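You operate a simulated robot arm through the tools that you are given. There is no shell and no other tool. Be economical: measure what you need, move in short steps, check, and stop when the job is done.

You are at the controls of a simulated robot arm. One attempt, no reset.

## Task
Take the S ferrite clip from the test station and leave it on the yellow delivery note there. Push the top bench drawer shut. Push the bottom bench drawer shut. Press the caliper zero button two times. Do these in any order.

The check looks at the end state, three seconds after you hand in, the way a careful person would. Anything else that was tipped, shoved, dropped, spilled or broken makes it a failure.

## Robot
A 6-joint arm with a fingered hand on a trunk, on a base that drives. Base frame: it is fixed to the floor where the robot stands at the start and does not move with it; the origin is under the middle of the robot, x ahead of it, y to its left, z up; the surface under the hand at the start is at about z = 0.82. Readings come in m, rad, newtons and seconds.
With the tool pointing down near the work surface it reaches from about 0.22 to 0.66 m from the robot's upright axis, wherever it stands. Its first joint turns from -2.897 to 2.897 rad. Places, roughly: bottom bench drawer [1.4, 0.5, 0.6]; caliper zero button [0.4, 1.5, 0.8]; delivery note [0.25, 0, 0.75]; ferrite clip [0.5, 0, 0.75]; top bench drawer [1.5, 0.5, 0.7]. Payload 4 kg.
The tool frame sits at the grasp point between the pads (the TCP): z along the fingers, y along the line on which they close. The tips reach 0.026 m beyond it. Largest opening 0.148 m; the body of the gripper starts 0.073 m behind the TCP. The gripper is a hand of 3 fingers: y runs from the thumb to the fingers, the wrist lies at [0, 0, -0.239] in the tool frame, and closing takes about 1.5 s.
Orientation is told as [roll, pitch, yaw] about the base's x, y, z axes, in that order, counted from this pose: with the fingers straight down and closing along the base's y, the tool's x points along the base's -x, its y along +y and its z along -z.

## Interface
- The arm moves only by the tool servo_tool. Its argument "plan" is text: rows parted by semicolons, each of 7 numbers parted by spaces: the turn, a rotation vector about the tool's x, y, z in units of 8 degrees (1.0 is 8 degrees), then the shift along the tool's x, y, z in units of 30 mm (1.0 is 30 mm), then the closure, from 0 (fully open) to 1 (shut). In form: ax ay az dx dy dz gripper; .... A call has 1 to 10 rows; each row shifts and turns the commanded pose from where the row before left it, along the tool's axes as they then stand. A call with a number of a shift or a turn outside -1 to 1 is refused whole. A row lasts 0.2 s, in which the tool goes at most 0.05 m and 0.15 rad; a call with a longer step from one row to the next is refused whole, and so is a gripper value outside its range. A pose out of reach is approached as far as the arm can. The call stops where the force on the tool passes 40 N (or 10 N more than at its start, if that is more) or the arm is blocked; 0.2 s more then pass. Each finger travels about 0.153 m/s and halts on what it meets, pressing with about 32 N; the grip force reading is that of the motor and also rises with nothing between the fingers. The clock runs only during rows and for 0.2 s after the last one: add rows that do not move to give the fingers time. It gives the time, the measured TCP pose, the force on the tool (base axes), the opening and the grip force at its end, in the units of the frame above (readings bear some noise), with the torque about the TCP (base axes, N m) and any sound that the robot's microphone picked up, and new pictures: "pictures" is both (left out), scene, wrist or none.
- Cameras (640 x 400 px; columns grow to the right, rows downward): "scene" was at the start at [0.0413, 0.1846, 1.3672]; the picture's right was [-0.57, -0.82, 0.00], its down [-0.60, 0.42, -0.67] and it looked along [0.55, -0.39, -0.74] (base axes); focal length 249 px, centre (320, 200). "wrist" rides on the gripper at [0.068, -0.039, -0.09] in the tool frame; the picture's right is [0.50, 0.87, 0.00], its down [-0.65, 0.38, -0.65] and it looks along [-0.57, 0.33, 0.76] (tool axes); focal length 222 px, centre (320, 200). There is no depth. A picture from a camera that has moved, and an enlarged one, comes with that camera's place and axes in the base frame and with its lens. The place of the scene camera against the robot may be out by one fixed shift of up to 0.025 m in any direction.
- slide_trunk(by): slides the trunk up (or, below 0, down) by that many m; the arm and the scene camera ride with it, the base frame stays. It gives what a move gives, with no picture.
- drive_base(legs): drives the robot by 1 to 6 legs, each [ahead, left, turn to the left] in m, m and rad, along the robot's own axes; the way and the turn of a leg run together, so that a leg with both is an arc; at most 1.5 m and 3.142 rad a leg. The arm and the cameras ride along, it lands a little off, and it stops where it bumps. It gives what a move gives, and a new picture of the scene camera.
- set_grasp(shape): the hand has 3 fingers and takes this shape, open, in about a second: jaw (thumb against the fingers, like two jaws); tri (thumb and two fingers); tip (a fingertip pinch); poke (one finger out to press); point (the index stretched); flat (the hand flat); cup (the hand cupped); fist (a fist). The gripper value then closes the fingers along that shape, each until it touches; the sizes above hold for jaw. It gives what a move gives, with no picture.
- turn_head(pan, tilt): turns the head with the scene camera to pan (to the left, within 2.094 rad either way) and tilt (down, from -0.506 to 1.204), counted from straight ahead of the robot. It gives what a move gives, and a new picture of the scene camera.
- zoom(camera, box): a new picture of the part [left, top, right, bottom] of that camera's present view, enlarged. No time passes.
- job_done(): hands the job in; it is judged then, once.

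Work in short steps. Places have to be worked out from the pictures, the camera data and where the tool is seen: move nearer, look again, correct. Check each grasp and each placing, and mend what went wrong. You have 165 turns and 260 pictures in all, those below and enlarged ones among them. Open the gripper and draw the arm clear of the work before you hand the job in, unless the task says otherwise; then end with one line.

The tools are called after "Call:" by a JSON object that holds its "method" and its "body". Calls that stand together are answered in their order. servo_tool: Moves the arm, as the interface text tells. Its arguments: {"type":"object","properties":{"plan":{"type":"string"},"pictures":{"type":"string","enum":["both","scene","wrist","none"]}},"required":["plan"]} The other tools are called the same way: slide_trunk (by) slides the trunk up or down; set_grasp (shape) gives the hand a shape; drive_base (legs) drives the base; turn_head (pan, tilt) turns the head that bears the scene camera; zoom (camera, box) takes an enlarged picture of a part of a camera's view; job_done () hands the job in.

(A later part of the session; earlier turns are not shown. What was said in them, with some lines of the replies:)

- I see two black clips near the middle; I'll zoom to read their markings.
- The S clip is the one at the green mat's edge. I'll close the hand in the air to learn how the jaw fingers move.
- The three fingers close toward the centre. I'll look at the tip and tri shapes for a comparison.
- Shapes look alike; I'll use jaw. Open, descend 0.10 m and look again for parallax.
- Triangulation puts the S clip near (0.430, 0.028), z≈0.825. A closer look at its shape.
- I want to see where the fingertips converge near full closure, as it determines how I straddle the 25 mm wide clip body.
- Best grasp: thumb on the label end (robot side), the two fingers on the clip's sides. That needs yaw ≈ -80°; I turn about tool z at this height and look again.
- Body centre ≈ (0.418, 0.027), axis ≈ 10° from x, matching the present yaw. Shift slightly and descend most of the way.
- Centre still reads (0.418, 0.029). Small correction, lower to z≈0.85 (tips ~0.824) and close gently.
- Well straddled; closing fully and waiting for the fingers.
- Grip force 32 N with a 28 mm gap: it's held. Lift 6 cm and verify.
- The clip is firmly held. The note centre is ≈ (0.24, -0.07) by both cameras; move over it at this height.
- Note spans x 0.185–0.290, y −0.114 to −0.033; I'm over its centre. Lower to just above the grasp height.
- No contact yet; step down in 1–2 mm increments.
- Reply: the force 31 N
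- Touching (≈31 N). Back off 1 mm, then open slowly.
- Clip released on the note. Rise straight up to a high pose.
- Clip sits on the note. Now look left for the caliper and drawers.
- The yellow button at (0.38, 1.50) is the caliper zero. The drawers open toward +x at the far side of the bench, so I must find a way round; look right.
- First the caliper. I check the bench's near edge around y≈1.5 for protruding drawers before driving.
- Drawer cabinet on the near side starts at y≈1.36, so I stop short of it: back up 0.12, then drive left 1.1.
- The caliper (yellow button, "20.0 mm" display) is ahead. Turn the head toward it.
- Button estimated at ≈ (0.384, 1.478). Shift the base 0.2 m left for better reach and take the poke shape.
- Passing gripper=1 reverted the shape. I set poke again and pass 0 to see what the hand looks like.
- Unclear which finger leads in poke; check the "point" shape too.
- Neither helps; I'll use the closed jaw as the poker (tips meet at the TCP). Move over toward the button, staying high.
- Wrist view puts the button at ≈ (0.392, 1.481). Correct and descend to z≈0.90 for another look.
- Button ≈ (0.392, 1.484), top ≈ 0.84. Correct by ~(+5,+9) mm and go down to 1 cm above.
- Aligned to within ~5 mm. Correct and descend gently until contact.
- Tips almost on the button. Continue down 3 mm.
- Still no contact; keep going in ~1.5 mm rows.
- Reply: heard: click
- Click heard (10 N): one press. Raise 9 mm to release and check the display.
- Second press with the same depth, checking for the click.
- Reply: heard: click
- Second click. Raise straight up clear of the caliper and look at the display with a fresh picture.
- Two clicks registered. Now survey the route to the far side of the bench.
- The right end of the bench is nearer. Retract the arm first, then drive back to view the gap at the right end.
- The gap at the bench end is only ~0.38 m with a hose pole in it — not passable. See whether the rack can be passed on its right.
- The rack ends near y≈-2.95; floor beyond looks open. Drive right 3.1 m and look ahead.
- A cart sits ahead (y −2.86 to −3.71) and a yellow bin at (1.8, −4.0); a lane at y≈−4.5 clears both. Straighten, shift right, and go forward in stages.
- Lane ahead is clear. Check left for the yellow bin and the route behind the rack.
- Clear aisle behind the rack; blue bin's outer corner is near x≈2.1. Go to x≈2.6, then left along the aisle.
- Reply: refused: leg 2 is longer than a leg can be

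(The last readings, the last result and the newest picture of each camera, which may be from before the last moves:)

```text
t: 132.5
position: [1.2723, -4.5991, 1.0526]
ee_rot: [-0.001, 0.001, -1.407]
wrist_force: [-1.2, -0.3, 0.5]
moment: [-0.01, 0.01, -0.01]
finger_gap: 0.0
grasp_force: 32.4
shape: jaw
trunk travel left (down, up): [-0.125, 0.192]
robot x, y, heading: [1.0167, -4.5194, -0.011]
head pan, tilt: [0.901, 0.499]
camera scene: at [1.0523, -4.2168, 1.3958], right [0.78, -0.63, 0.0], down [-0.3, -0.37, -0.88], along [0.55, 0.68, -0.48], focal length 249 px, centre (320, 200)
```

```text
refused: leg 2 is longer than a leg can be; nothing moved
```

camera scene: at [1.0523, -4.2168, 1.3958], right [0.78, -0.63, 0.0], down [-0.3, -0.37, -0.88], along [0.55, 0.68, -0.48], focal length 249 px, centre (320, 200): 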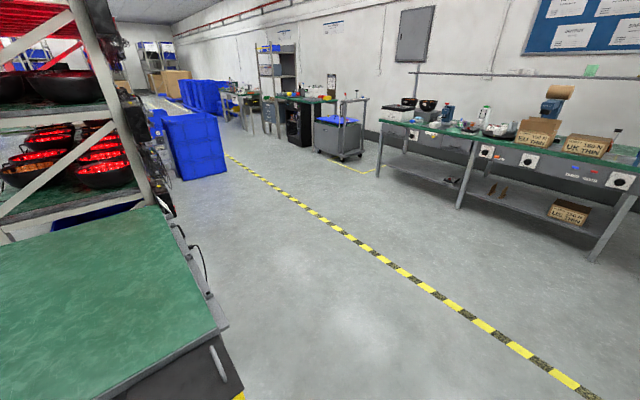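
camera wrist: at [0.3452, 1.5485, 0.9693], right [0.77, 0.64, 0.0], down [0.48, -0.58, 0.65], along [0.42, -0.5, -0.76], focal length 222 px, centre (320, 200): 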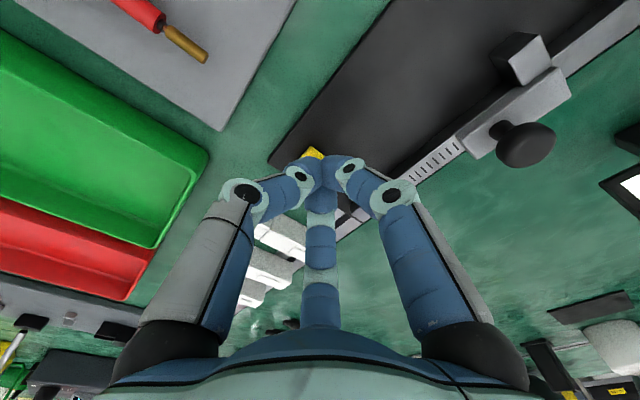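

Call:
{"method": "drive_base", "body": {"legs": [[1.5, 0, 0], [0.1, 1.4, 0], [0, 1.5, 0], [0, 0.6, 0]]}}

Call:
{"method": "turn_head", "body": {"pan": 2.0, "tilt": 0.5}}

```text
t: 170.2
position: [2.9742, -1.1288, 1.0522]
ee_rot: [0.0, 0.0, -1.41]
wrist_force: [0.3, -0.3, 0.0]
moment: [-0.02, 0.0, 0.03]
finger_gap: 0.0
grasp_force: 32.1
shape: jaw
trunk travel left (down, up): [-0.125, 0.192]
robot x, y, heading: [2.7144, -1.0435, -0.015]
head pan, tilt: [0.901, 0.499]
camera scene: at [2.7548, -0.7464, 1.3957], right [0.77, -0.63, 0.0], down [-0.3, -0.37, -0.88], along [0.56, 0.68, -0.48], focal length 249 px, centre (320, 200)
```

scene: 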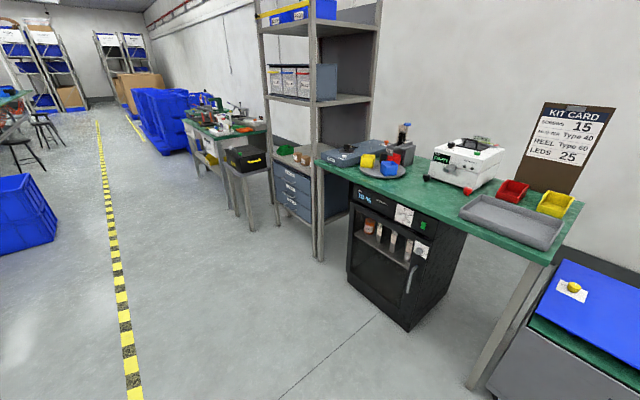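

```text
t: 171.5
position: [2.9742, -1.1296, 1.0535]
ee_rot: [-0.001, 0.001, -1.41]
wrist_force: [0.9, 0.2, -0.1]
moment: [0.0, -0.04, 0.0]
finger_gap: 0.0001
grasp_force: 32.4
shape: jaw
trunk travel left (down, up): [-0.125, 0.192]
robot x, y, heading: [2.7137, -1.0462, -0.017]
head pan, tilt: [2.0, 0.499]
camera scene: at [2.6606, -0.7337, 1.3958], right [0.92, 0.4, 0.0], down [0.19, -0.44, -0.88], along [-0.35, 0.8, -0.48], focal length 249 px, centre (320, 200)
```

scene: 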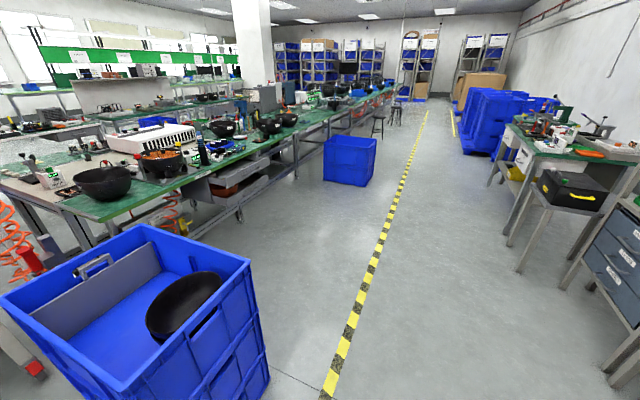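

The two open drawers are visible under the bench's far side. Zoom.

Call:
{"method": "zoom", "body": {"camera": "scene", "box": [160, 130, 320, 230]}}

```text
4.00 times, centred on (240, 180) of scene
camera zoom: at [2.6606, -0.7337, 1.3958], right [0.92, 0.4, 0.0], down [0.19, -0.44, -0.88], along [-0.35, 0.8, -0.48], focal length 995 px, centre (640, 280)
```

zoom: 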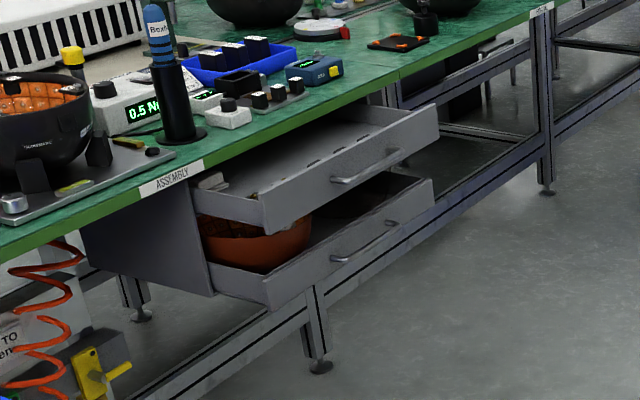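

Top drawer front ≈ x 1.5, y 0.38–0.88, z≈0.67–0.73; bottom ≈ z 0.52–0.57. Drive alongside, then turn to face them.

Call:
{"method": "drive_base", "body": {"legs": [[0, 1.45, 0], [0, 0.2, 0], [0, 0, 3.14]]}}

Call:
{"method": "turn_head", "body": {"pan": 0.0, "tilt": 0.6}}

```text
t: 193.5
position: [2.5456, 0.6964, 1.0523]
ee_rot: [-0.001, 0.001, 1.629]
wrist_force: [-0.3, -0.5, 0.5]
moment: [-0.02, -0.05, 0.0]
finger_gap: 0.0003
grasp_force: 31.6
shape: jaw
trunk travel left (down, up): [-0.125, 0.192]
robot x, y, heading: [2.792, 0.5897, 3.03]
head pan, tilt: [2.0, 0.499]
camera scene: at [2.7966, 0.3118, 1.3958], right [-0.95, -0.31, 0.0], down [-0.15, 0.46, -0.88], along [0.27, -0.84, -0.48], focal length 249 px, centre (320, 200)
```

scene: 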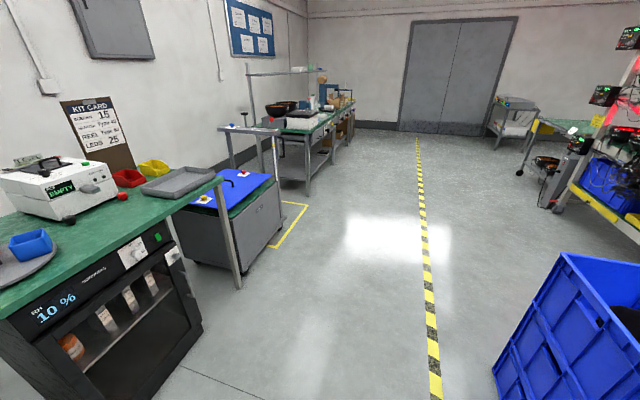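

```text
t: 195.4
position: [2.545, 0.6962, 1.0527]
ee_rot: [0.0, 0.001, 1.629]
wrist_force: [0.3, -0.7, 0.6]
moment: [-0.02, 0.01, 0.0]
finger_gap: 0.0002
grasp_force: 32.3
shape: jaw
trunk travel left (down, up): [-0.125, 0.192]
robot x, y, heading: [2.7915, 0.5935, 3.025]
head pan, tilt: [0.0, 0.6]
camera scene: at [2.6809, 0.4088, 1.3867], right [0.12, 0.99, 0.0], down [0.56, -0.07, -0.83], along [-0.82, 0.1, -0.56], focal length 249 px, centre (320, 200)
```

scene: 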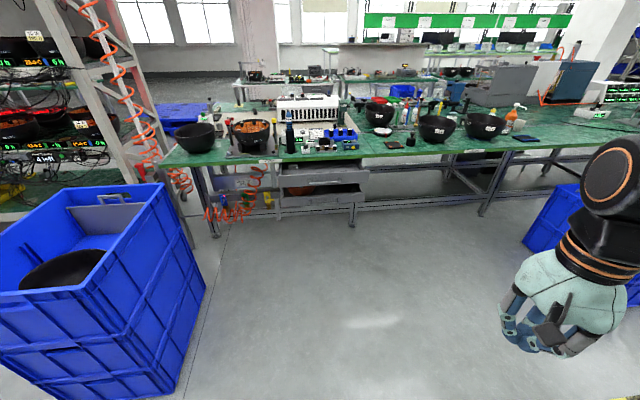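

Turn to square up (+0.115) and move forward 0.7 m.

Call:
{"method": "drive_base", "body": {"legs": [[0, 0, 0.115], [0.7, 0, 0]]}}

Call:
{"method": "zoom", "body": {"camera": "scene", "box": [220, 120, 420, 260]}}

```text
t: 199.7
position: [1.8442, 0.6742, 1.0534]
ee_rot: [0.0, 0.0, 1.737]
wrist_force: [-0.4, -0.3, -0.4]
moment: [0.03, 0.01, -0.01]
finger_gap: 0.0
grasp_force: 32.3
shape: jaw
trunk travel left (down, up): [-0.125, 0.192]
robot x, y, heading: [2.1046, 0.5931, 3.134]
head pan, tilt: [0.0, 0.6]
camera scene: at [2.0125, 0.4039, 1.3867], right [0.01, 1.0, 0.0], down [0.57, 0.0, -0.82], along [-0.82, 0.01, -0.57], focal length 249 px, centre (320, 200)
```

scene: 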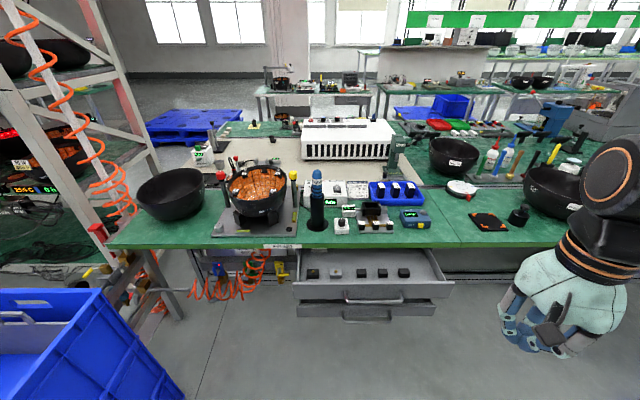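

```text
2.86 times, centred on (320, 190) of scene
camera zoom: at [2.0125, 0.4039, 1.3867], right [0.01, 1.0, 0.0], down [0.57, 0.0, -0.82], along [-0.82, 0.01, -0.57], focal length 711 px, centre (320, 229)
```

zoom: 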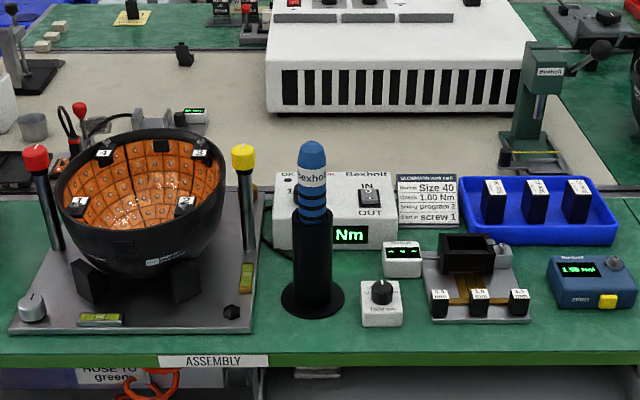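

Front edge of top drawer ≈ x 1.52, y 0.33–0.83, handle y 0.49–0.68. Lower the trunk, square the yaw, and extend toward y≈0.75 beside the handle, staying back at x≈1.64.

Call:
{"method": "slide_trunk", "body": {"by": -0.12}}

Call:
{"method": "servo_tool", "body": {"plan": "0 0 0.6 -0.4 0.85 0 1;0 0 0.6 -0.4 0.85 0 1;0 0 0 -0.4 0.85 0 1;0 0 0 -0.4 0.85 0 1;0 0 0 -0.4 0.85 0 1;0 0 0 -0.4 0.85 0 1;0 0 0 0 0.85 0 1;0 0 0 0 0.85 0 1;0 0 0 0 0 0 1", "pictures": "scene"}}

```text
t: 201.2
position: [1.8429, 0.673, 0.9329]
ee_rot: [-0.001, -0.001, 1.738]
wrist_force: [-0.4, -0.1, -0.8]
moment: [0.01, 0.01, 0.01]
finger_gap: 0.0
grasp_force: 32.1
shape: jaw
trunk travel left (down, up): [-0.005, 0.312]
robot x, y, heading: [2.1043, 0.5931, 3.132]
head pan, tilt: [0.0, 0.6]
```

```text
t: 203.2
position: [1.635, 0.7401, 0.9308]
ee_rot: [0.001, 0.001, 1.572]
wrist_force: [0.0, -0.6, 0.1]
moment: [-0.02, 0.0, -0.02]
finger_gap: 0.0
grasp_force: 32.3
shape: jaw
trunk travel left (down, up): [-0.005, 0.312]
robot x, y, heading: [2.1026, 0.5911, 3.133]
head pan, tilt: [0.0, 0.6]
camera scene: at [1.976, 0.4042, 1.2637], right [0.01, 1.0, 0.0], down [0.56, 0.0, -0.83], along [-0.83, 0.01, -0.56], focal length 249 px, centre (320, 200)
```

scene: 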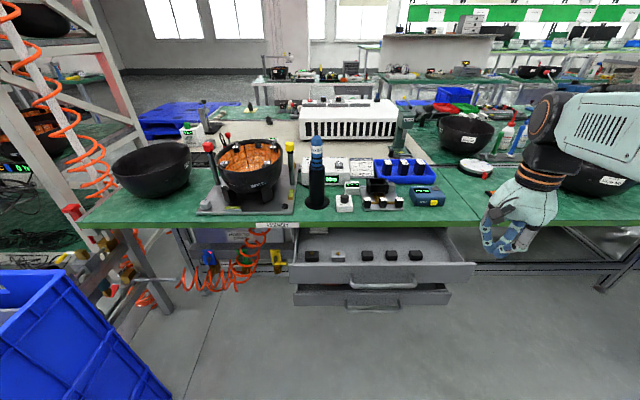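

Now tilt the tool 48° so the fingers point down-and-forward toward the drawers.

Call:
{"method": "servo_tool", "body": {"plan": "-1 0 0 0 0 0 1;-1 0 0 0 0 0 1;-1 0 0 0 0 0 1;-1 0 0 0 0 0 1;-1 0 0 0 0 0 1;-1 0 0 0 0 0 1;0 0 0 0 0 0 1", "pictures": "both"}}

```text
t: 204.8
position: [1.6374, 0.7397, 0.9319]
ee_rot: [0.838, 0.0, 1.568]
wrist_force: [-0.1, -0.4, 0.1]
moment: [-0.02, -0.01, 0.01]
finger_gap: 0.0
grasp_force: 32.3
shape: jaw
trunk travel left (down, up): [-0.005, 0.312]
robot x, y, heading: [2.1019, 0.5941, 3.133]
head pan, tilt: [0.0, 0.6]
camera scene: at [1.976, 0.4042, 1.2637], right [0.01, 1.0, 0.0], down [0.56, 0.0, -0.83], along [-0.83, 0.01, -0.56], focal length 249 px, centre (320, 200)
camera wrist: at [1.7297, 0.6717, 0.9644], right [-0.58, -0.5, 0.64], down [0.23, 0.65, 0.72], along [-0.78, 0.57, -0.26], focal length 222 px, centre (320, 200)
```

scene: 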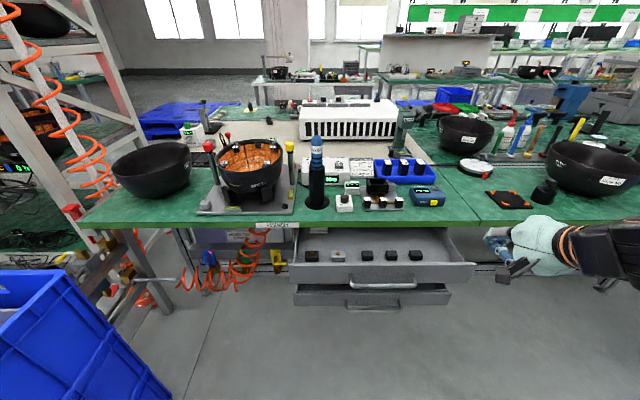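
wrist: 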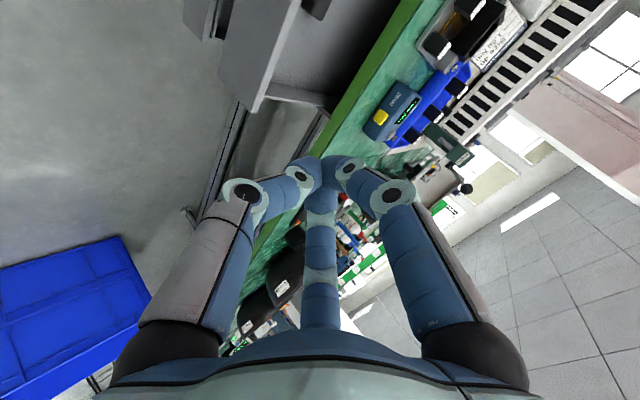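

Drawer front measured: x≈1.505, z 0.646–0.73, right end y≈0.82. Lower to tip z≈0.69 at y≈0.755, still 11 cm off the front.

Call:
{"method": "servo_tool", "body": {"plan": "0 0 0 -0.08 -0.929 0.836 1;0 0 0 -0.08 -0.929 0.836 1;0 0 0 -0.08 -0.929 0.836 1;0 0 0 -0.08 -0.929 0.836 1;0 0 0 -0.08 -0.929 0.836 1;0 0 0 -0.08 -0.929 0.836 1;0 0 0 0 0 0 1", "pictures": "both"}}

```text
t: 206.4
position: [1.6336, 0.7531, 0.7085]
ee_rot: [0.839, -0.001, 1.571]
wrist_force: [0.1, 1.3, 0.4]
moment: [-0.01, 0.02, 0.0]
finger_gap: 0.0
grasp_force: 31.5
shape: jaw
trunk travel left (down, up): [-0.005, 0.312]
robot x, y, heading: [2.1046, 0.5963, 3.137]
head pan, tilt: [0.0, 0.6]
camera scene: at [1.9759, 0.4042, 1.2637], right [0.01, 1.0, 0.0], down [0.56, 0.0, -0.83], along [-0.83, 0.01, -0.56], focal length 249 px, centre (320, 200)
camera wrist: at [1.7269, 0.685, 0.7409], right [-0.58, -0.5, 0.64], down [0.23, 0.66, 0.72], along [-0.78, 0.57, -0.26], focal length 222 px, centre (320, 200)
```

scene: 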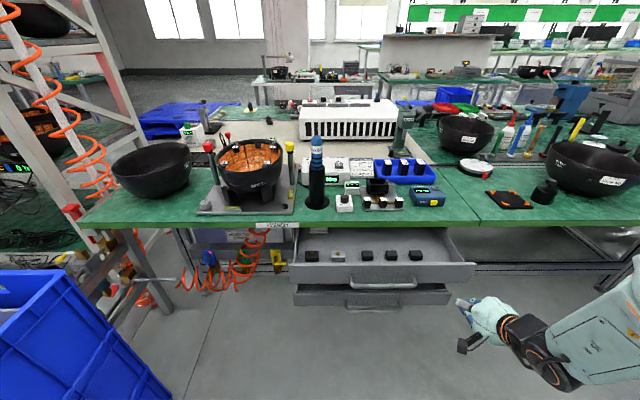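
wrist: 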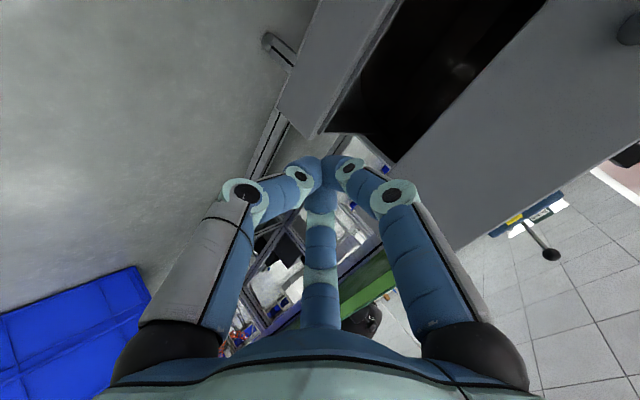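

By the scene camera, tip is ≈10 cm in front of the top drawer's face (z 0.66–0.735). Advance along −x until contact.

Call:
{"method": "servo_tool", "body": {"plan": "0 0 0 0 0.5 0.556 1;0 0 0 0 0.5 0.556 1;0 0 0 0 0.5 0.556 1;0 0 0 0 0 0 1", "pictures": "both"}}

```text
t: 207.4
position: [1.5681, 0.7569, 0.7072]
ee_rot: [0.835, 0.0, 1.572]
wrist_force: [0.8, -0.4, -0.2]
moment: [0.03, -0.01, -0.02]
finger_gap: 0.0002
grasp_force: 31.7
shape: jaw
trunk travel left (down, up): [-0.005, 0.312]
robot x, y, heading: [2.099, 0.594, 3.13]
head pan, tilt: [0.0, 0.6]
camera scene: at [1.976, 0.4042, 1.2637], right [0.01, 1.0, 0.0], down [0.56, 0.0, -0.83], along [-0.83, 0.01, -0.56], focal length 249 px, centre (320, 200)
camera wrist: at [1.6614, 0.6888, 0.7398], right [-0.58, -0.5, 0.64], down [0.23, 0.66, 0.72], along [-0.78, 0.57, -0.26], focal length 222 px, centre (320, 200)
```

scene: 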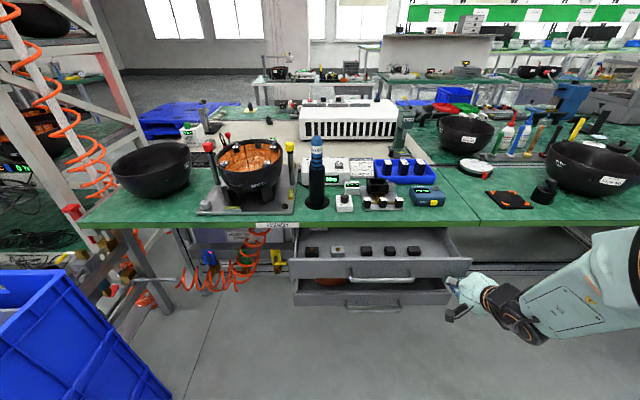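
wrist: 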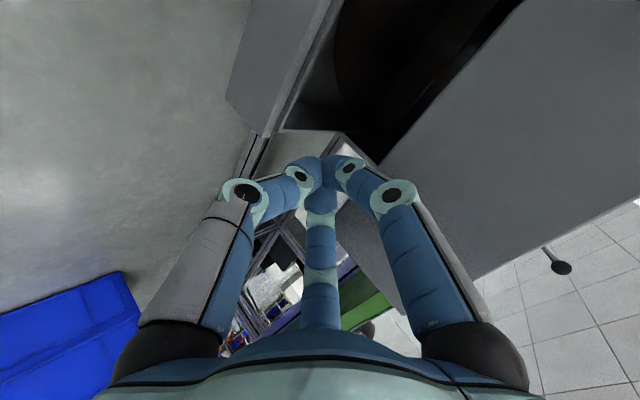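

The drawer is already sliding with little force. Continue pushing.

Call:
{"method": "servo_tool", "body": {"plan": "0 0 0 0 0.5 0.556 1;0 0 0 0 0.5 0.556 1;0 0 0 0 0.5 0.556 1;0 0 0 0 0 0 1", "pictures": "both"}}

```text
t: 208.4
position: [1.4997, 0.7527, 0.7074]
ee_rot: [0.839, 0.0, 1.57]
wrist_force: [0.0, 0.6, 1.0]
moment: [-0.05, -0.01, 0.02]
finger_gap: 0.0001
grasp_force: 32.1
shape: jaw
trunk travel left (down, up): [-0.005, 0.312]
robot x, y, heading: [2.1005, 0.5924, 3.133]
head pan, tilt: [0.0, 0.6]
camera scene: at [1.9759, 0.4042, 1.2637], right [0.01, 1.0, 0.0], down [0.56, 0.0, -0.83], along [-0.83, 0.01, -0.56], focal length 249 px, centre (320, 200)
camera wrist: at [1.5936, 0.6861, 0.7403], right [-0.58, -0.5, 0.64], down [0.23, 0.66, 0.72], along [-0.78, 0.57, -0.26], focal length 222 px, centre (320, 200)
```

scene: 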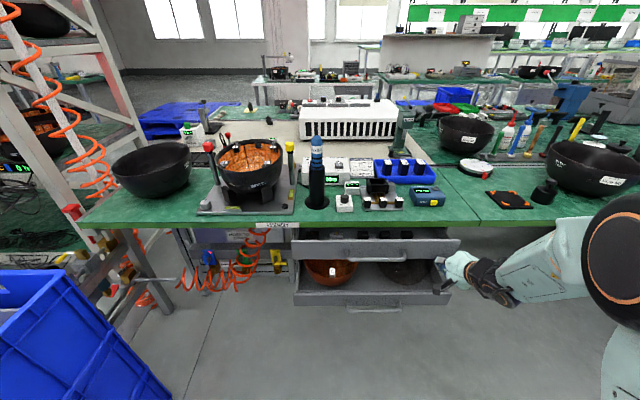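
wrist: 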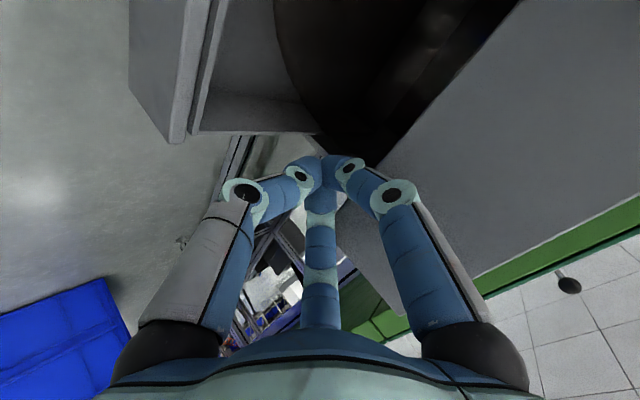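

Working well. Continue until force rises.

Call:
{"method": "servo_tool", "body": {"plan": "0 0 0 0 0.45 0.5 1;0 0 0 0 0.45 0.5 1;0 0 0 0 0 0 1", "pictures": "both"}}

Call:
{"method": "zoom", "body": {"camera": "scene", "box": [260, 210, 500, 330]}}

```text
t: 209.2
position: [1.4626, 0.7525, 0.7103]
ee_rot: [0.839, -0.001, 1.568]
wrist_force: [0.9, 0.1, 0.0]
moment: [-0.04, 0.0, -0.05]
finger_gap: 0.0002
grasp_force: 32.2
shape: jaw
trunk travel left (down, up): [-0.005, 0.312]
robot x, y, heading: [2.099, 0.5916, 3.127]
head pan, tilt: [0.0, 0.6]
camera scene: at [1.976, 0.4042, 1.2637], right [0.01, 1.0, 0.0], down [0.56, 0.0, -0.83], along [-0.83, 0.01, -0.56], focal length 249 px, centre (320, 200)
camera wrist: at [1.5551, 0.6858, 0.7404], right [-0.58, -0.5, 0.64], down [0.23, 0.66, 0.72], along [-0.78, 0.57, -0.26], focal length 222 px, centre (320, 200)
```

scene: 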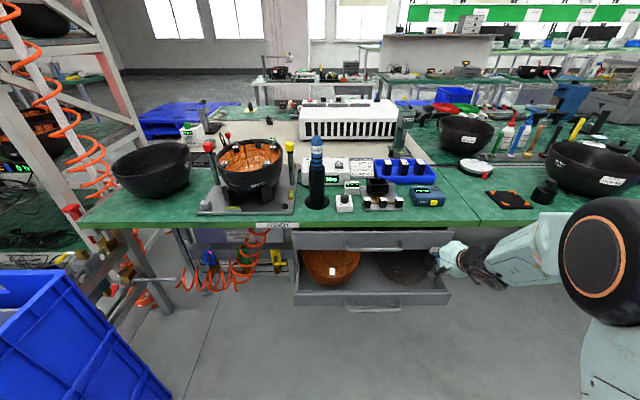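
wrist: 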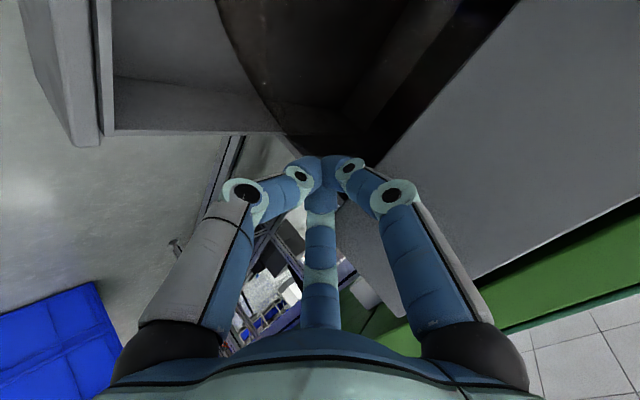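

```text
2.67 times, centred on (380, 270) of scene
camera zoom: at [1.976, 0.4042, 1.2637], right [0.01, 1.0, 0.0], down [0.56, 0.0, -0.83], along [-0.83, 0.01, -0.56], focal length 664 px, centre (160, 13)
```

zoom: 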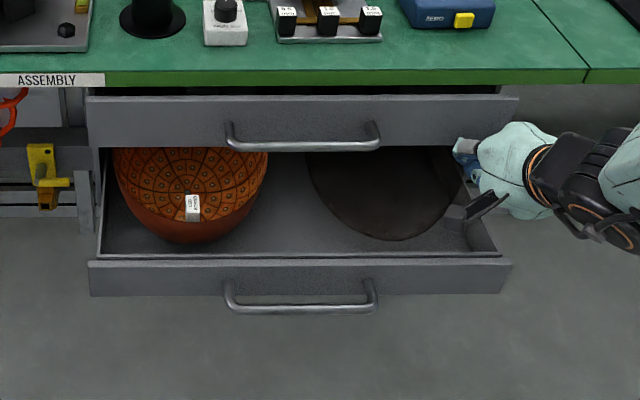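

Fingertips are low on the face; raise 12 mm while easing on, then keep pushing.

Call:
{"method": "servo_tool", "body": {"plan": "0 0 0 0 -0.1 -0.11 1;0 0 0 0 0.3 -0.27 1;0 0 0 0 0.4 0.445 1;0 0 0 0 0.4 0.445 1;0 0 0 0 0 0 1", "pictures": "scene"}}

Call:
{"method": "zoom", "body": {"camera": "scene", "box": [260, 210, 500, 330]}}

```text
t: 210.4
position: [1.4345, 0.7535, 0.718]
ee_rot: [0.835, -0.002, 1.569]
wrist_force: [28.1, 0.6, -6.2]
moment: [-0.04, -0.24, -0.02]
finger_gap: 0.0
grasp_force: 32.3
shape: jaw
trunk travel left (down, up): [-0.005, 0.312]
robot x, y, heading: [2.1025, 0.5908, 3.135]
head pan, tilt: [0.0, 0.6]
camera scene: at [1.9783, 0.4044, 1.2639], right [0.01, 1.0, 0.0], down [0.56, 0.0, -0.83], along [-0.83, 0.01, -0.56], focal length 249 px, centre (320, 200)
```

scene: 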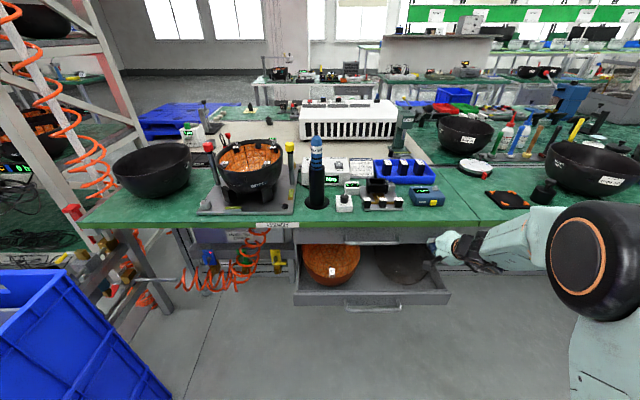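

```text
2.67 times, centred on (380, 270) of scene
camera zoom: at [1.9783, 0.4044, 1.2639], right [0.01, 1.0, 0.0], down [0.56, 0.0, -0.83], along [-0.83, 0.01, -0.56], focal length 664 px, centre (160, 13)
```

zoom: 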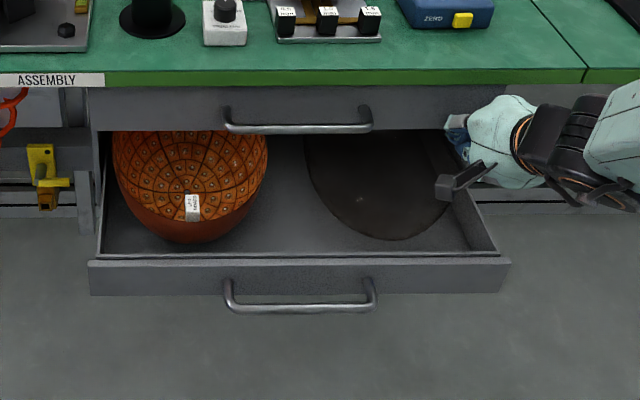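

Force 28 N: likely at its stop. Push 6 mm more to confirm it doesn't move.

Call:
{"method": "servo_tool", "body": {"plan": "0 0 0 0 0.1 0.11 1;0 0 0 0 0.05 0.055 1;0 0 0 0 0 0 1", "pictures": "none"}}

Call:
{"method": "zoom", "body": {"camera": "scene", "box": [260, 210, 500, 330]}}

```text
t: 210.8
position: [1.4326, 0.7537, 0.7173]
ee_rot: [0.83, 0.001, 1.567]
wrist_force: [21.0, -1.3, -2.4]
moment: [-0.02, -0.14, 0.05]
finger_gap: 0.0
grasp_force: 31.6
shape: jaw
trunk travel left (down, up): [-0.005, 0.312]
robot x, y, heading: [2.102, 0.5952, 3.135]
head pan, tilt: [0.0, 0.6]
stopped in row 1: the force on the tool passed its limit at 43 N (the readings are from after the stop); the commanded pose is now the measured one
```

```text
2.67 times, centred on (380, 270) of scene
camera zoom: at [1.9784, 0.4041, 1.2638], right [0.01, 1.0, 0.0], down [0.56, 0.0, -0.83], along [-0.83, 0.01, -0.56], focal length 664 px, centre (160, 13)
```

zoom: 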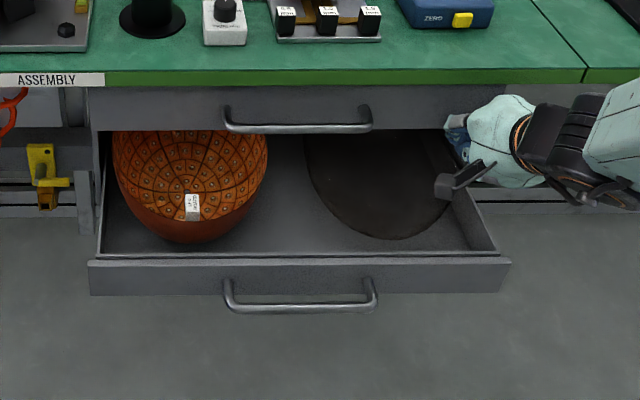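

Hard stop at 43 N: top drawer is shut. Bottom front estimated x≈1.51, z 0.54–0.61. Back off 0.21 m, then drop to tip z≈0.575.

Call:
{"method": "servo_tool", "body": {"plan": "0 0 0 0 -0.669 -0.743 1;0 0 0 0 -0.669 -0.743 1;0 0 0 0 -0.669 -0.743 1;0 0 0 0 -0.669 -0.743 1;0 0 0 0 -0.669 -0.743 1;0 0 0 0 -0.669 -0.743 1;0 0 0 0 -0.669 -0.743 1", "pictures": "none"}}

Call:
{"method": "servo_tool", "body": {"plan": "0 0 0 0 -0.775 0.7 1;0 0 0 0 -0.775 0.7 1;0 0 0 0 -0.775 0.7 1;0 0 0 0 -0.775 0.7 1;0 0 0 0 0 0 1", "pictures": "both"}}

Call:
{"method": "zoom", "body": {"camera": "scene", "box": [260, 210, 500, 330]}}

```text
t: 212.4
position: [1.642, 0.7507, 0.7187]
ee_rot: [0.834, 0.001, 1.569]
wrist_force: [-0.8, -0.7, -0.2]
moment: [0.0, -0.07, -0.02]
finger_gap: 0.0
grasp_force: 32.2
shape: jaw
trunk travel left (down, up): [-0.005, 0.312]
robot x, y, heading: [2.1029, 0.5921, 3.134]
head pan, tilt: [0.0, 0.6]
```

```text
t: 213.6
position: [1.6383, 0.752, 0.5922]
ee_rot: [0.835, 0.0, 1.569]
wrist_force: [0.2, -1.2, 0.0]
moment: [0.0, -0.03, -0.02]
finger_gap: 0.0
grasp_force: 32.0
shape: jaw
trunk travel left (down, up): [-0.005, 0.312]
robot x, y, heading: [2.1015, 0.5948, 3.134]
head pan, tilt: [0.0, 0.6]
camera scene: at [1.9762, 0.4043, 1.2637], right [0.01, 1.0, 0.0], down [0.56, 0.0, -0.83], along [-0.83, 0.01, -0.56], focal length 249 px, centre (320, 200)
camera wrist: at [1.7319, 0.6849, 0.6248], right [-0.58, -0.5, 0.64], down [0.23, 0.65, 0.72], along [-0.78, 0.57, -0.27], focal length 222 px, centre (320, 200)
```

scene: 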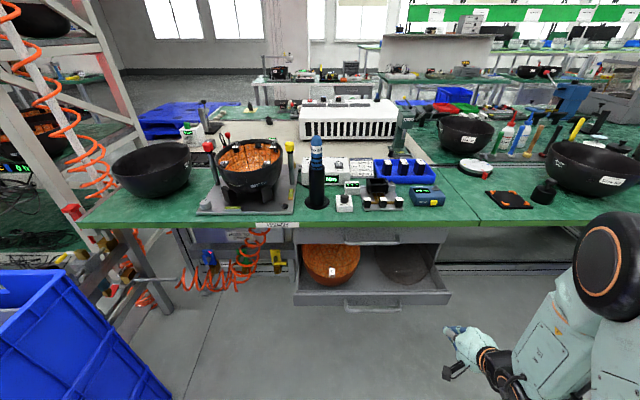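
wrist: 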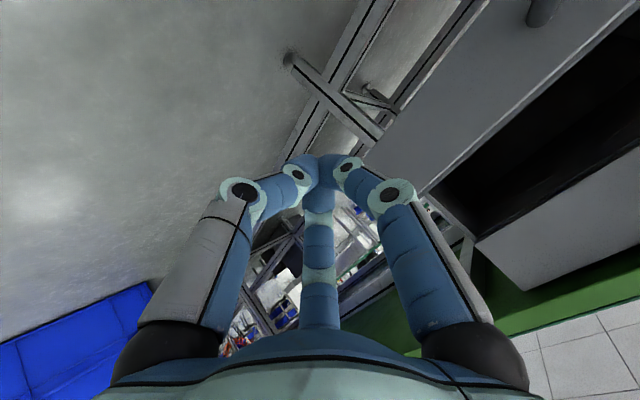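

```text
2.67 times, centred on (380, 270) of scene
camera zoom: at [1.9762, 0.4043, 1.2637], right [0.01, 1.0, 0.0], down [0.56, 0.0, -0.83], along [-0.83, 0.01, -0.56], focal length 664 px, centre (160, 13)
```

zoom: 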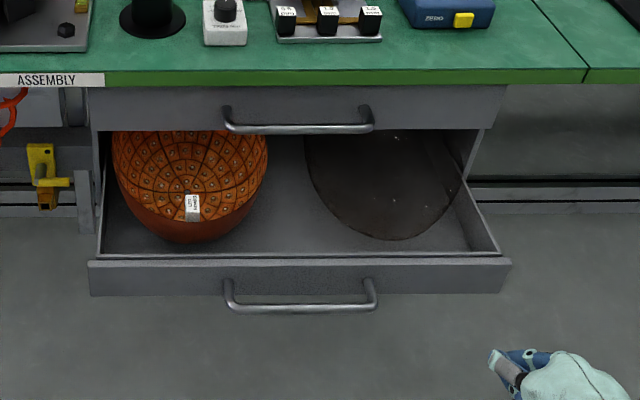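

Bottom front spans z≈0.545–0.625, right end y≈0.78–0.80. Shift to y≈0.72, up 8 mm, then advance.

Call:
{"method": "servo_tool", "body": {"plan": "0 0 0 1 0.2 -0.18 1;0 0 0 0 0.5 0.556 1;0 0 0 0 0.5 0.556 1;0 0 0 0 0.5 0.556 1;0 0 0 0 0 0 1", "pictures": "none"}}

Call:
{"method": "zoom", "body": {"camera": "scene", "box": [260, 210, 500, 330]}}

```text
t: 214.8
position: [1.5713, 0.7213, 0.6004]
ee_rot: [0.836, 0.0, 1.568]
wrist_force: [-0.1, 0.7, -0.4]
moment: [0.0, 0.03, 0.02]
finger_gap: 0.0
grasp_force: 32.6
shape: jaw
trunk travel left (down, up): [-0.005, 0.312]
robot x, y, heading: [2.0979, 0.5932, 3.131]
head pan, tilt: [0.0, 0.6]
```

```text
2.67 times, centred on (380, 270) of scene
camera zoom: at [1.9762, 0.4042, 1.2637], right [0.01, 1.0, 0.0], down [0.56, 0.0, -0.83], along [-0.83, 0.01, -0.56], focal length 664 px, centre (160, 13)
```

zoom: 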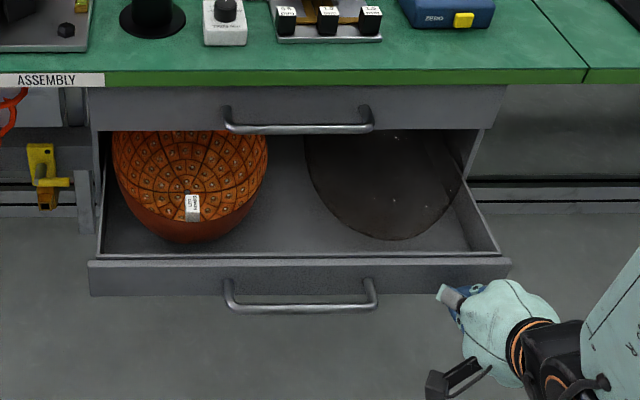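

Approaching the face; continue 6 cm.

Call:
{"method": "servo_tool", "body": {"plan": "0 0 0 0 0.4 0.445 1;0 0 0 0 0.4 0.445 1;0 0 0 0 0.4 0.445 1;0 0 0 0 0 0 1", "pictures": "wrist"}}

Call:
{"method": "zoom", "body": {"camera": "scene", "box": [260, 210, 500, 330]}}

```text
t: 215.8
position: [1.5178, 0.7222, 0.6015]
ee_rot: [0.834, 0.0, 1.571]
wrist_force: [0.0, 0.3, 1.0]
moment: [-0.04, -0.02, 0.03]
finger_gap: 0.0
grasp_force: 32.4
shape: jaw
trunk travel left (down, up): [-0.005, 0.312]
robot x, y, heading: [2.1037, 0.5948, 3.13]
head pan, tilt: [0.0, 0.6]
camera wrist: at [1.6109, 0.655, 0.6337], right [-0.58, -0.5, 0.64], down [0.23, 0.65, 0.72], along [-0.78, 0.57, -0.27], focal length 222 px, centre (320, 200)
```

wrist: 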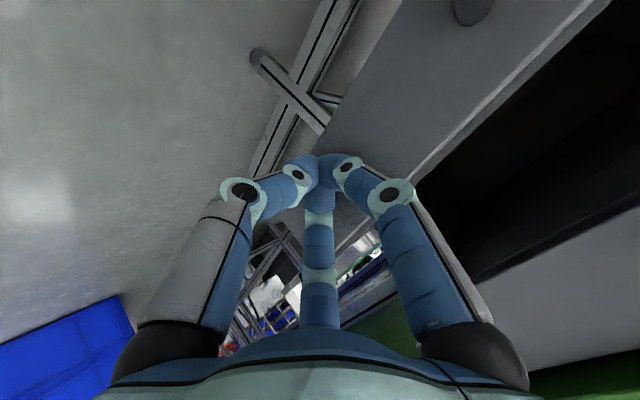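

```text
2.67 times, centred on (380, 270) of scene
camera zoom: at [1.9762, 0.4042, 1.2637], right [0.01, 1.0, 0.0], down [0.56, 0.0, -0.83], along [-0.83, 0.01, -0.56], focal length 664 px, centre (160, 13)
```

zoom: 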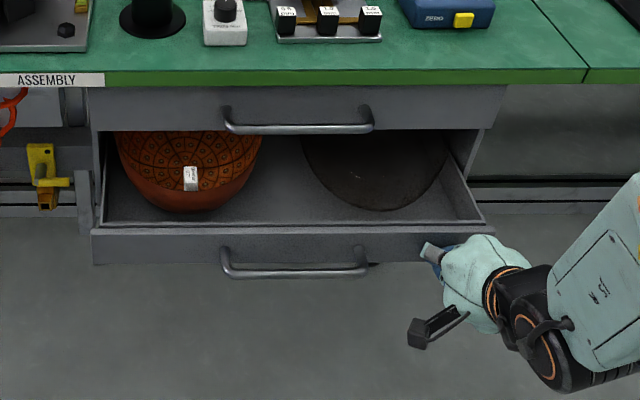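

Drawer and bowls ride in together. Continue steadily.

Call:
{"method": "servo_tool", "body": {"plan": "0 0 0 0 0.3 0.333 1;0 0 0 0 0.3 0.333 1;0 0 0 0 0.3 0.333 1;0 0 0 0 0.3 0.333 1;0 0 0 0 0 0 1", "pictures": "none"}}

Call:
{"method": "zoom", "body": {"camera": "scene", "box": [260, 210, 500, 330]}}

```text
t: 217.0
position: [1.4645, 0.7234, 0.601]
ee_rot: [0.835, 0.0, 1.57]
wrist_force: [1.8, -0.8, 0.4]
moment: [0.03, -0.02, 0.0]
finger_gap: 0.0
grasp_force: 31.9
shape: jaw
trunk travel left (down, up): [-0.005, 0.312]
robot x, y, heading: [2.1034, 0.5925, 3.133]
head pan, tilt: [0.0, 0.6]
```

```text
2.67 times, centred on (380, 270) of scene
camera zoom: at [1.9763, 0.4043, 1.2637], right [0.01, 1.0, 0.0], down [0.56, 0.0, -0.83], along [-0.83, 0.01, -0.56], focal length 664 px, centre (160, 13)
```

zoom: 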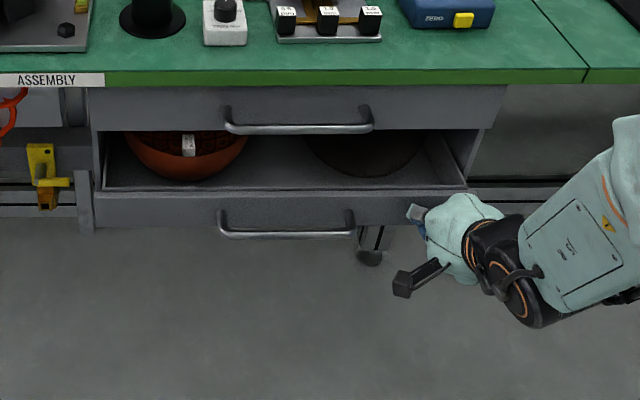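

Call:
{"method": "servo_tool", "body": {"plan": "0 0 0 0 0.3 0.333 1;0 0 0 0 0.3 0.333 1;0 0 0 0 0.3 0.333 1;0 0 0 0 0 0 1", "pictures": "none"}}

Call:
{"method": "zoom", "body": {"camera": "scene", "box": [260, 210, 500, 330]}}

```text
t: 217.8
position: [1.436, 0.7239, 0.5964]
ee_rot: [0.82, 0.001, 1.565]
wrist_force: [24.3, -0.9, 5.3]
moment: [-0.06, -0.32, 0.02]
finger_gap: 0.0
grasp_force: 31.9
shape: jaw
trunk travel left (down, up): [-0.005, 0.312]
robot x, y, heading: [2.1026, 0.5931, 3.132]
head pan, tilt: [0.0, 0.6]
stopped in row 3: the force on the tool passed its limit at 49 N (the readings are from after the stop); the commanded pose is now the measured one
```

```text
2.67 times, centred on (380, 270) of scene
camera zoom: at [1.9793, 0.4041, 1.2639], right [0.01, 1.0, 0.0], down [0.56, -0.01, -0.83], along [-0.83, 0.01, -0.56], focal length 664 px, centre (160, 13)
```

zoom: 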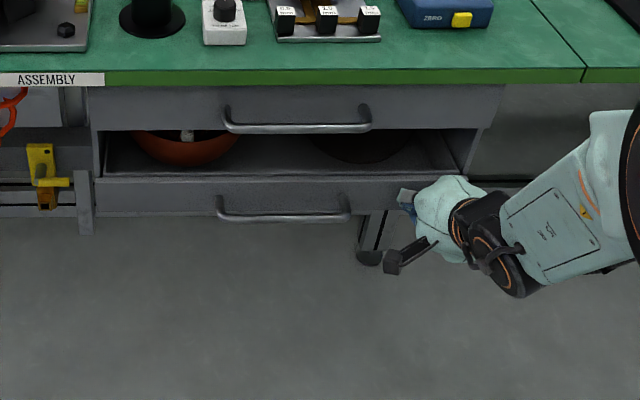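

Hard stop at the same x as the top drawer (TCP 1.436 vs 1.433): shut. Back away and re-inspect.

Call:
{"method": "servo_tool", "body": {"plan": "0 0 0 0 -0.669 -0.743 1;0 0 0 0 -0.669 -0.743 1;0 0 0 0 -0.669 -0.743 1;0 0 0 0 -0.669 -0.743 1;0 0 0 0 -0.669 -0.743 1;0 0 0 0 -0.669 -0.743 1;0 0 0 0 -0.669 -0.743 1;0 0 0 0 0 0 1", "pictures": "both"}}

Call:
{"method": "zoom", "body": {"camera": "scene", "box": [260, 210, 460, 310]}}

```text
t: 219.6
position: [1.6422, 0.7215, 0.6005]
ee_rot: [0.824, 0.004, 1.567]
wrist_force: [0.1, -0.5, 0.9]
moment: [0.03, -0.01, 0.0]
finger_gap: 0.0
grasp_force: 31.4
shape: jaw
trunk travel left (down, up): [-0.005, 0.312]
robot x, y, heading: [2.102, 0.5946, 3.133]
head pan, tilt: [0.0, 0.6]
camera scene: at [1.9767, 0.4043, 1.2637], right [0.01, 1.0, 0.0], down [0.56, -0.01, -0.83], along [-0.83, 0.01, -0.56], focal length 249 px, centre (320, 200)
camera wrist: at [1.7335, 0.6543, 0.6342], right [-0.59, -0.5, 0.64], down [0.22, 0.66, 0.72], along [-0.78, 0.57, -0.28], focal length 222 px, centre (320, 200)
```

scene: 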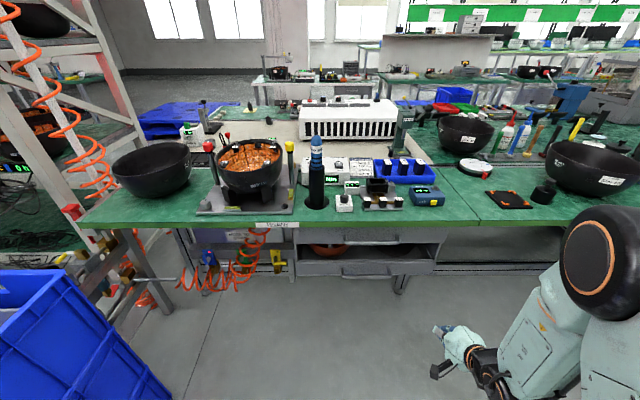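
wrist: 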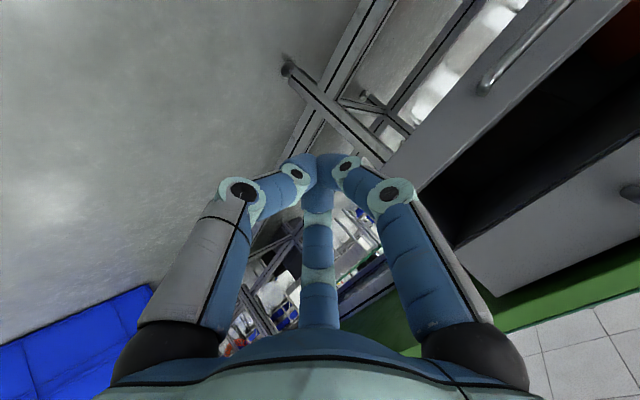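

```text
3.20 times, centred on (360, 260) of scene
camera zoom: at [1.9767, 0.4043, 1.2637], right [0.01, 1.0, 0.0], down [0.56, -0.01, -0.83], along [-0.83, 0.01, -0.56], focal length 796 px, centre (192, 8)
```

zoom: 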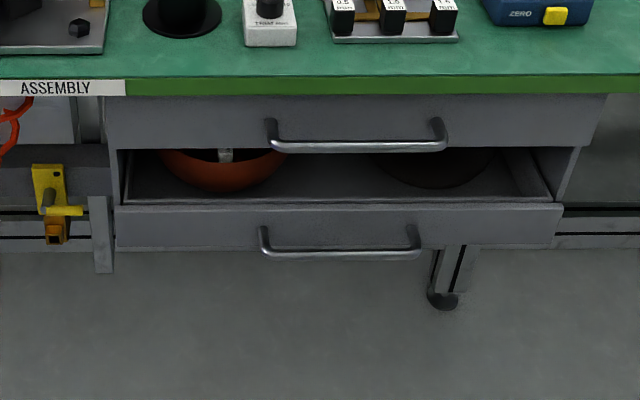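

Both fronts are flush in line with the cabinet. Draw back from the bench and open the hand, then a last check.

Call:
{"method": "drive_base", "body": {"legs": [[-0.35, 0, 0]]}}

Call:
{"method": "servo_tool", "body": {"plan": "0 0 0 0 0 -0.5 0.6;0 0 0 0 0 -0.5 0.3;0 0 0 0 0 0 0;0 0 0 0 0 0 0;0 0 0 0 0 0 0;0 0 0 0 0 0 0;0 0 0 0 0 0 0", "pictures": "scene"}}

Call:
{"method": "zoom", "body": {"camera": "scene", "box": [260, 160, 420, 260]}}

```text
t: 221.8
position: [1.9856, 0.7179, 0.5995]
ee_rot: [0.824, 0.007, 1.57]
wrist_force: [0.0, -0.7, -0.4]
moment: [0.0, 0.01, -0.01]
finger_gap: 0.0002
grasp_force: 31.5
shape: jaw
trunk travel left (down, up): [-0.005, 0.312]
robot x, y, heading: [2.4484, 0.5896, 3.135]
head pan, tilt: [0.0, 0.6]
camera scene: at [2.324, 0.4014, 1.2637], right [0.01, 1.0, 0.0], down [0.56, 0.0, -0.83], along [-0.83, 0.0, -0.56], focal length 249 px, centre (320, 200)
```

scene: 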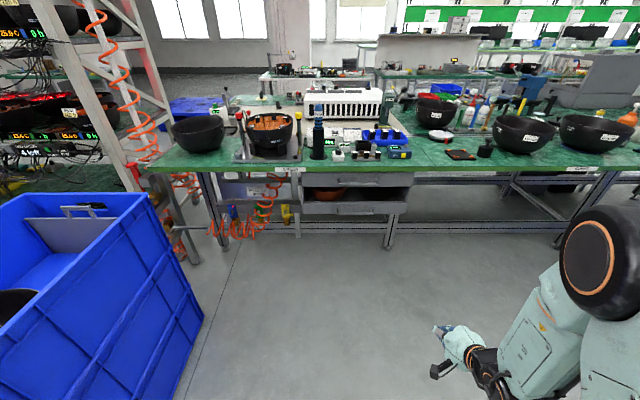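

```text
t: 223.4
position: [2.0088, 0.7185, 0.6217]
ee_rot: [0.822, 0.006, 1.569]
wrist_force: [-0.5, -0.3, -0.5]
moment: [-0.01, -0.01, 0.01]
finger_gap: 0.148
grasp_force: 0.0
shape: jaw
trunk travel left (down, up): [-0.005, 0.312]
robot x, y, heading: [2.4471, 0.5896, 3.137]
head pan, tilt: [0.0, 0.6]
camera scene: at [2.3239, 0.4014, 1.2637], right [0.01, 1.0, 0.0], down [0.56, 0.0, -0.83], along [-0.83, 0.0, -0.56], focal length 249 px, centre (320, 200)
```

scene: 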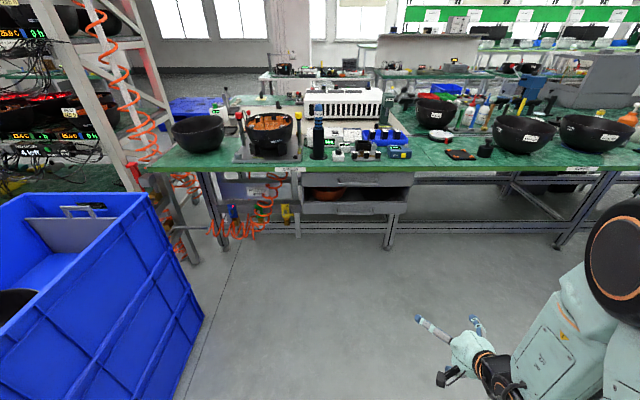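

```text
4.00 times, centred on (340, 210) of scene
camera zoom: at [2.3239, 0.4014, 1.2637], right [0.01, 1.0, 0.0], down [0.56, 0.0, -0.83], along [-0.83, 0.0, -0.56], focal length 995 px, centre (240, 160)
```

zoom: 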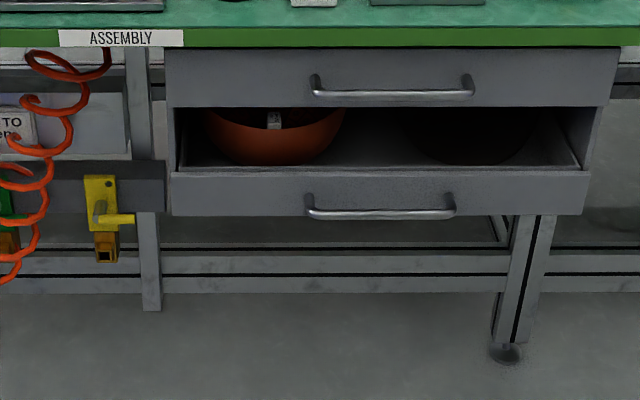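

Front widths (455 vs 420 px) match both faces being flush in the same plane. The clip rests on the note, two button clicks were heard, the hand is open and clear: handing in.

Call:
{"method": "job_done", "body": {}}

```text
The job is handed in.
```

All four steps are done, though I could not fully confirm the button presses. The S ferrite clip is on the yellow delivery note. Both bench drawers were pushed in until they hit a hard stop. The caliper zero button was pressed twice with a click each time, but its display still read 40.0 mm afterwards.
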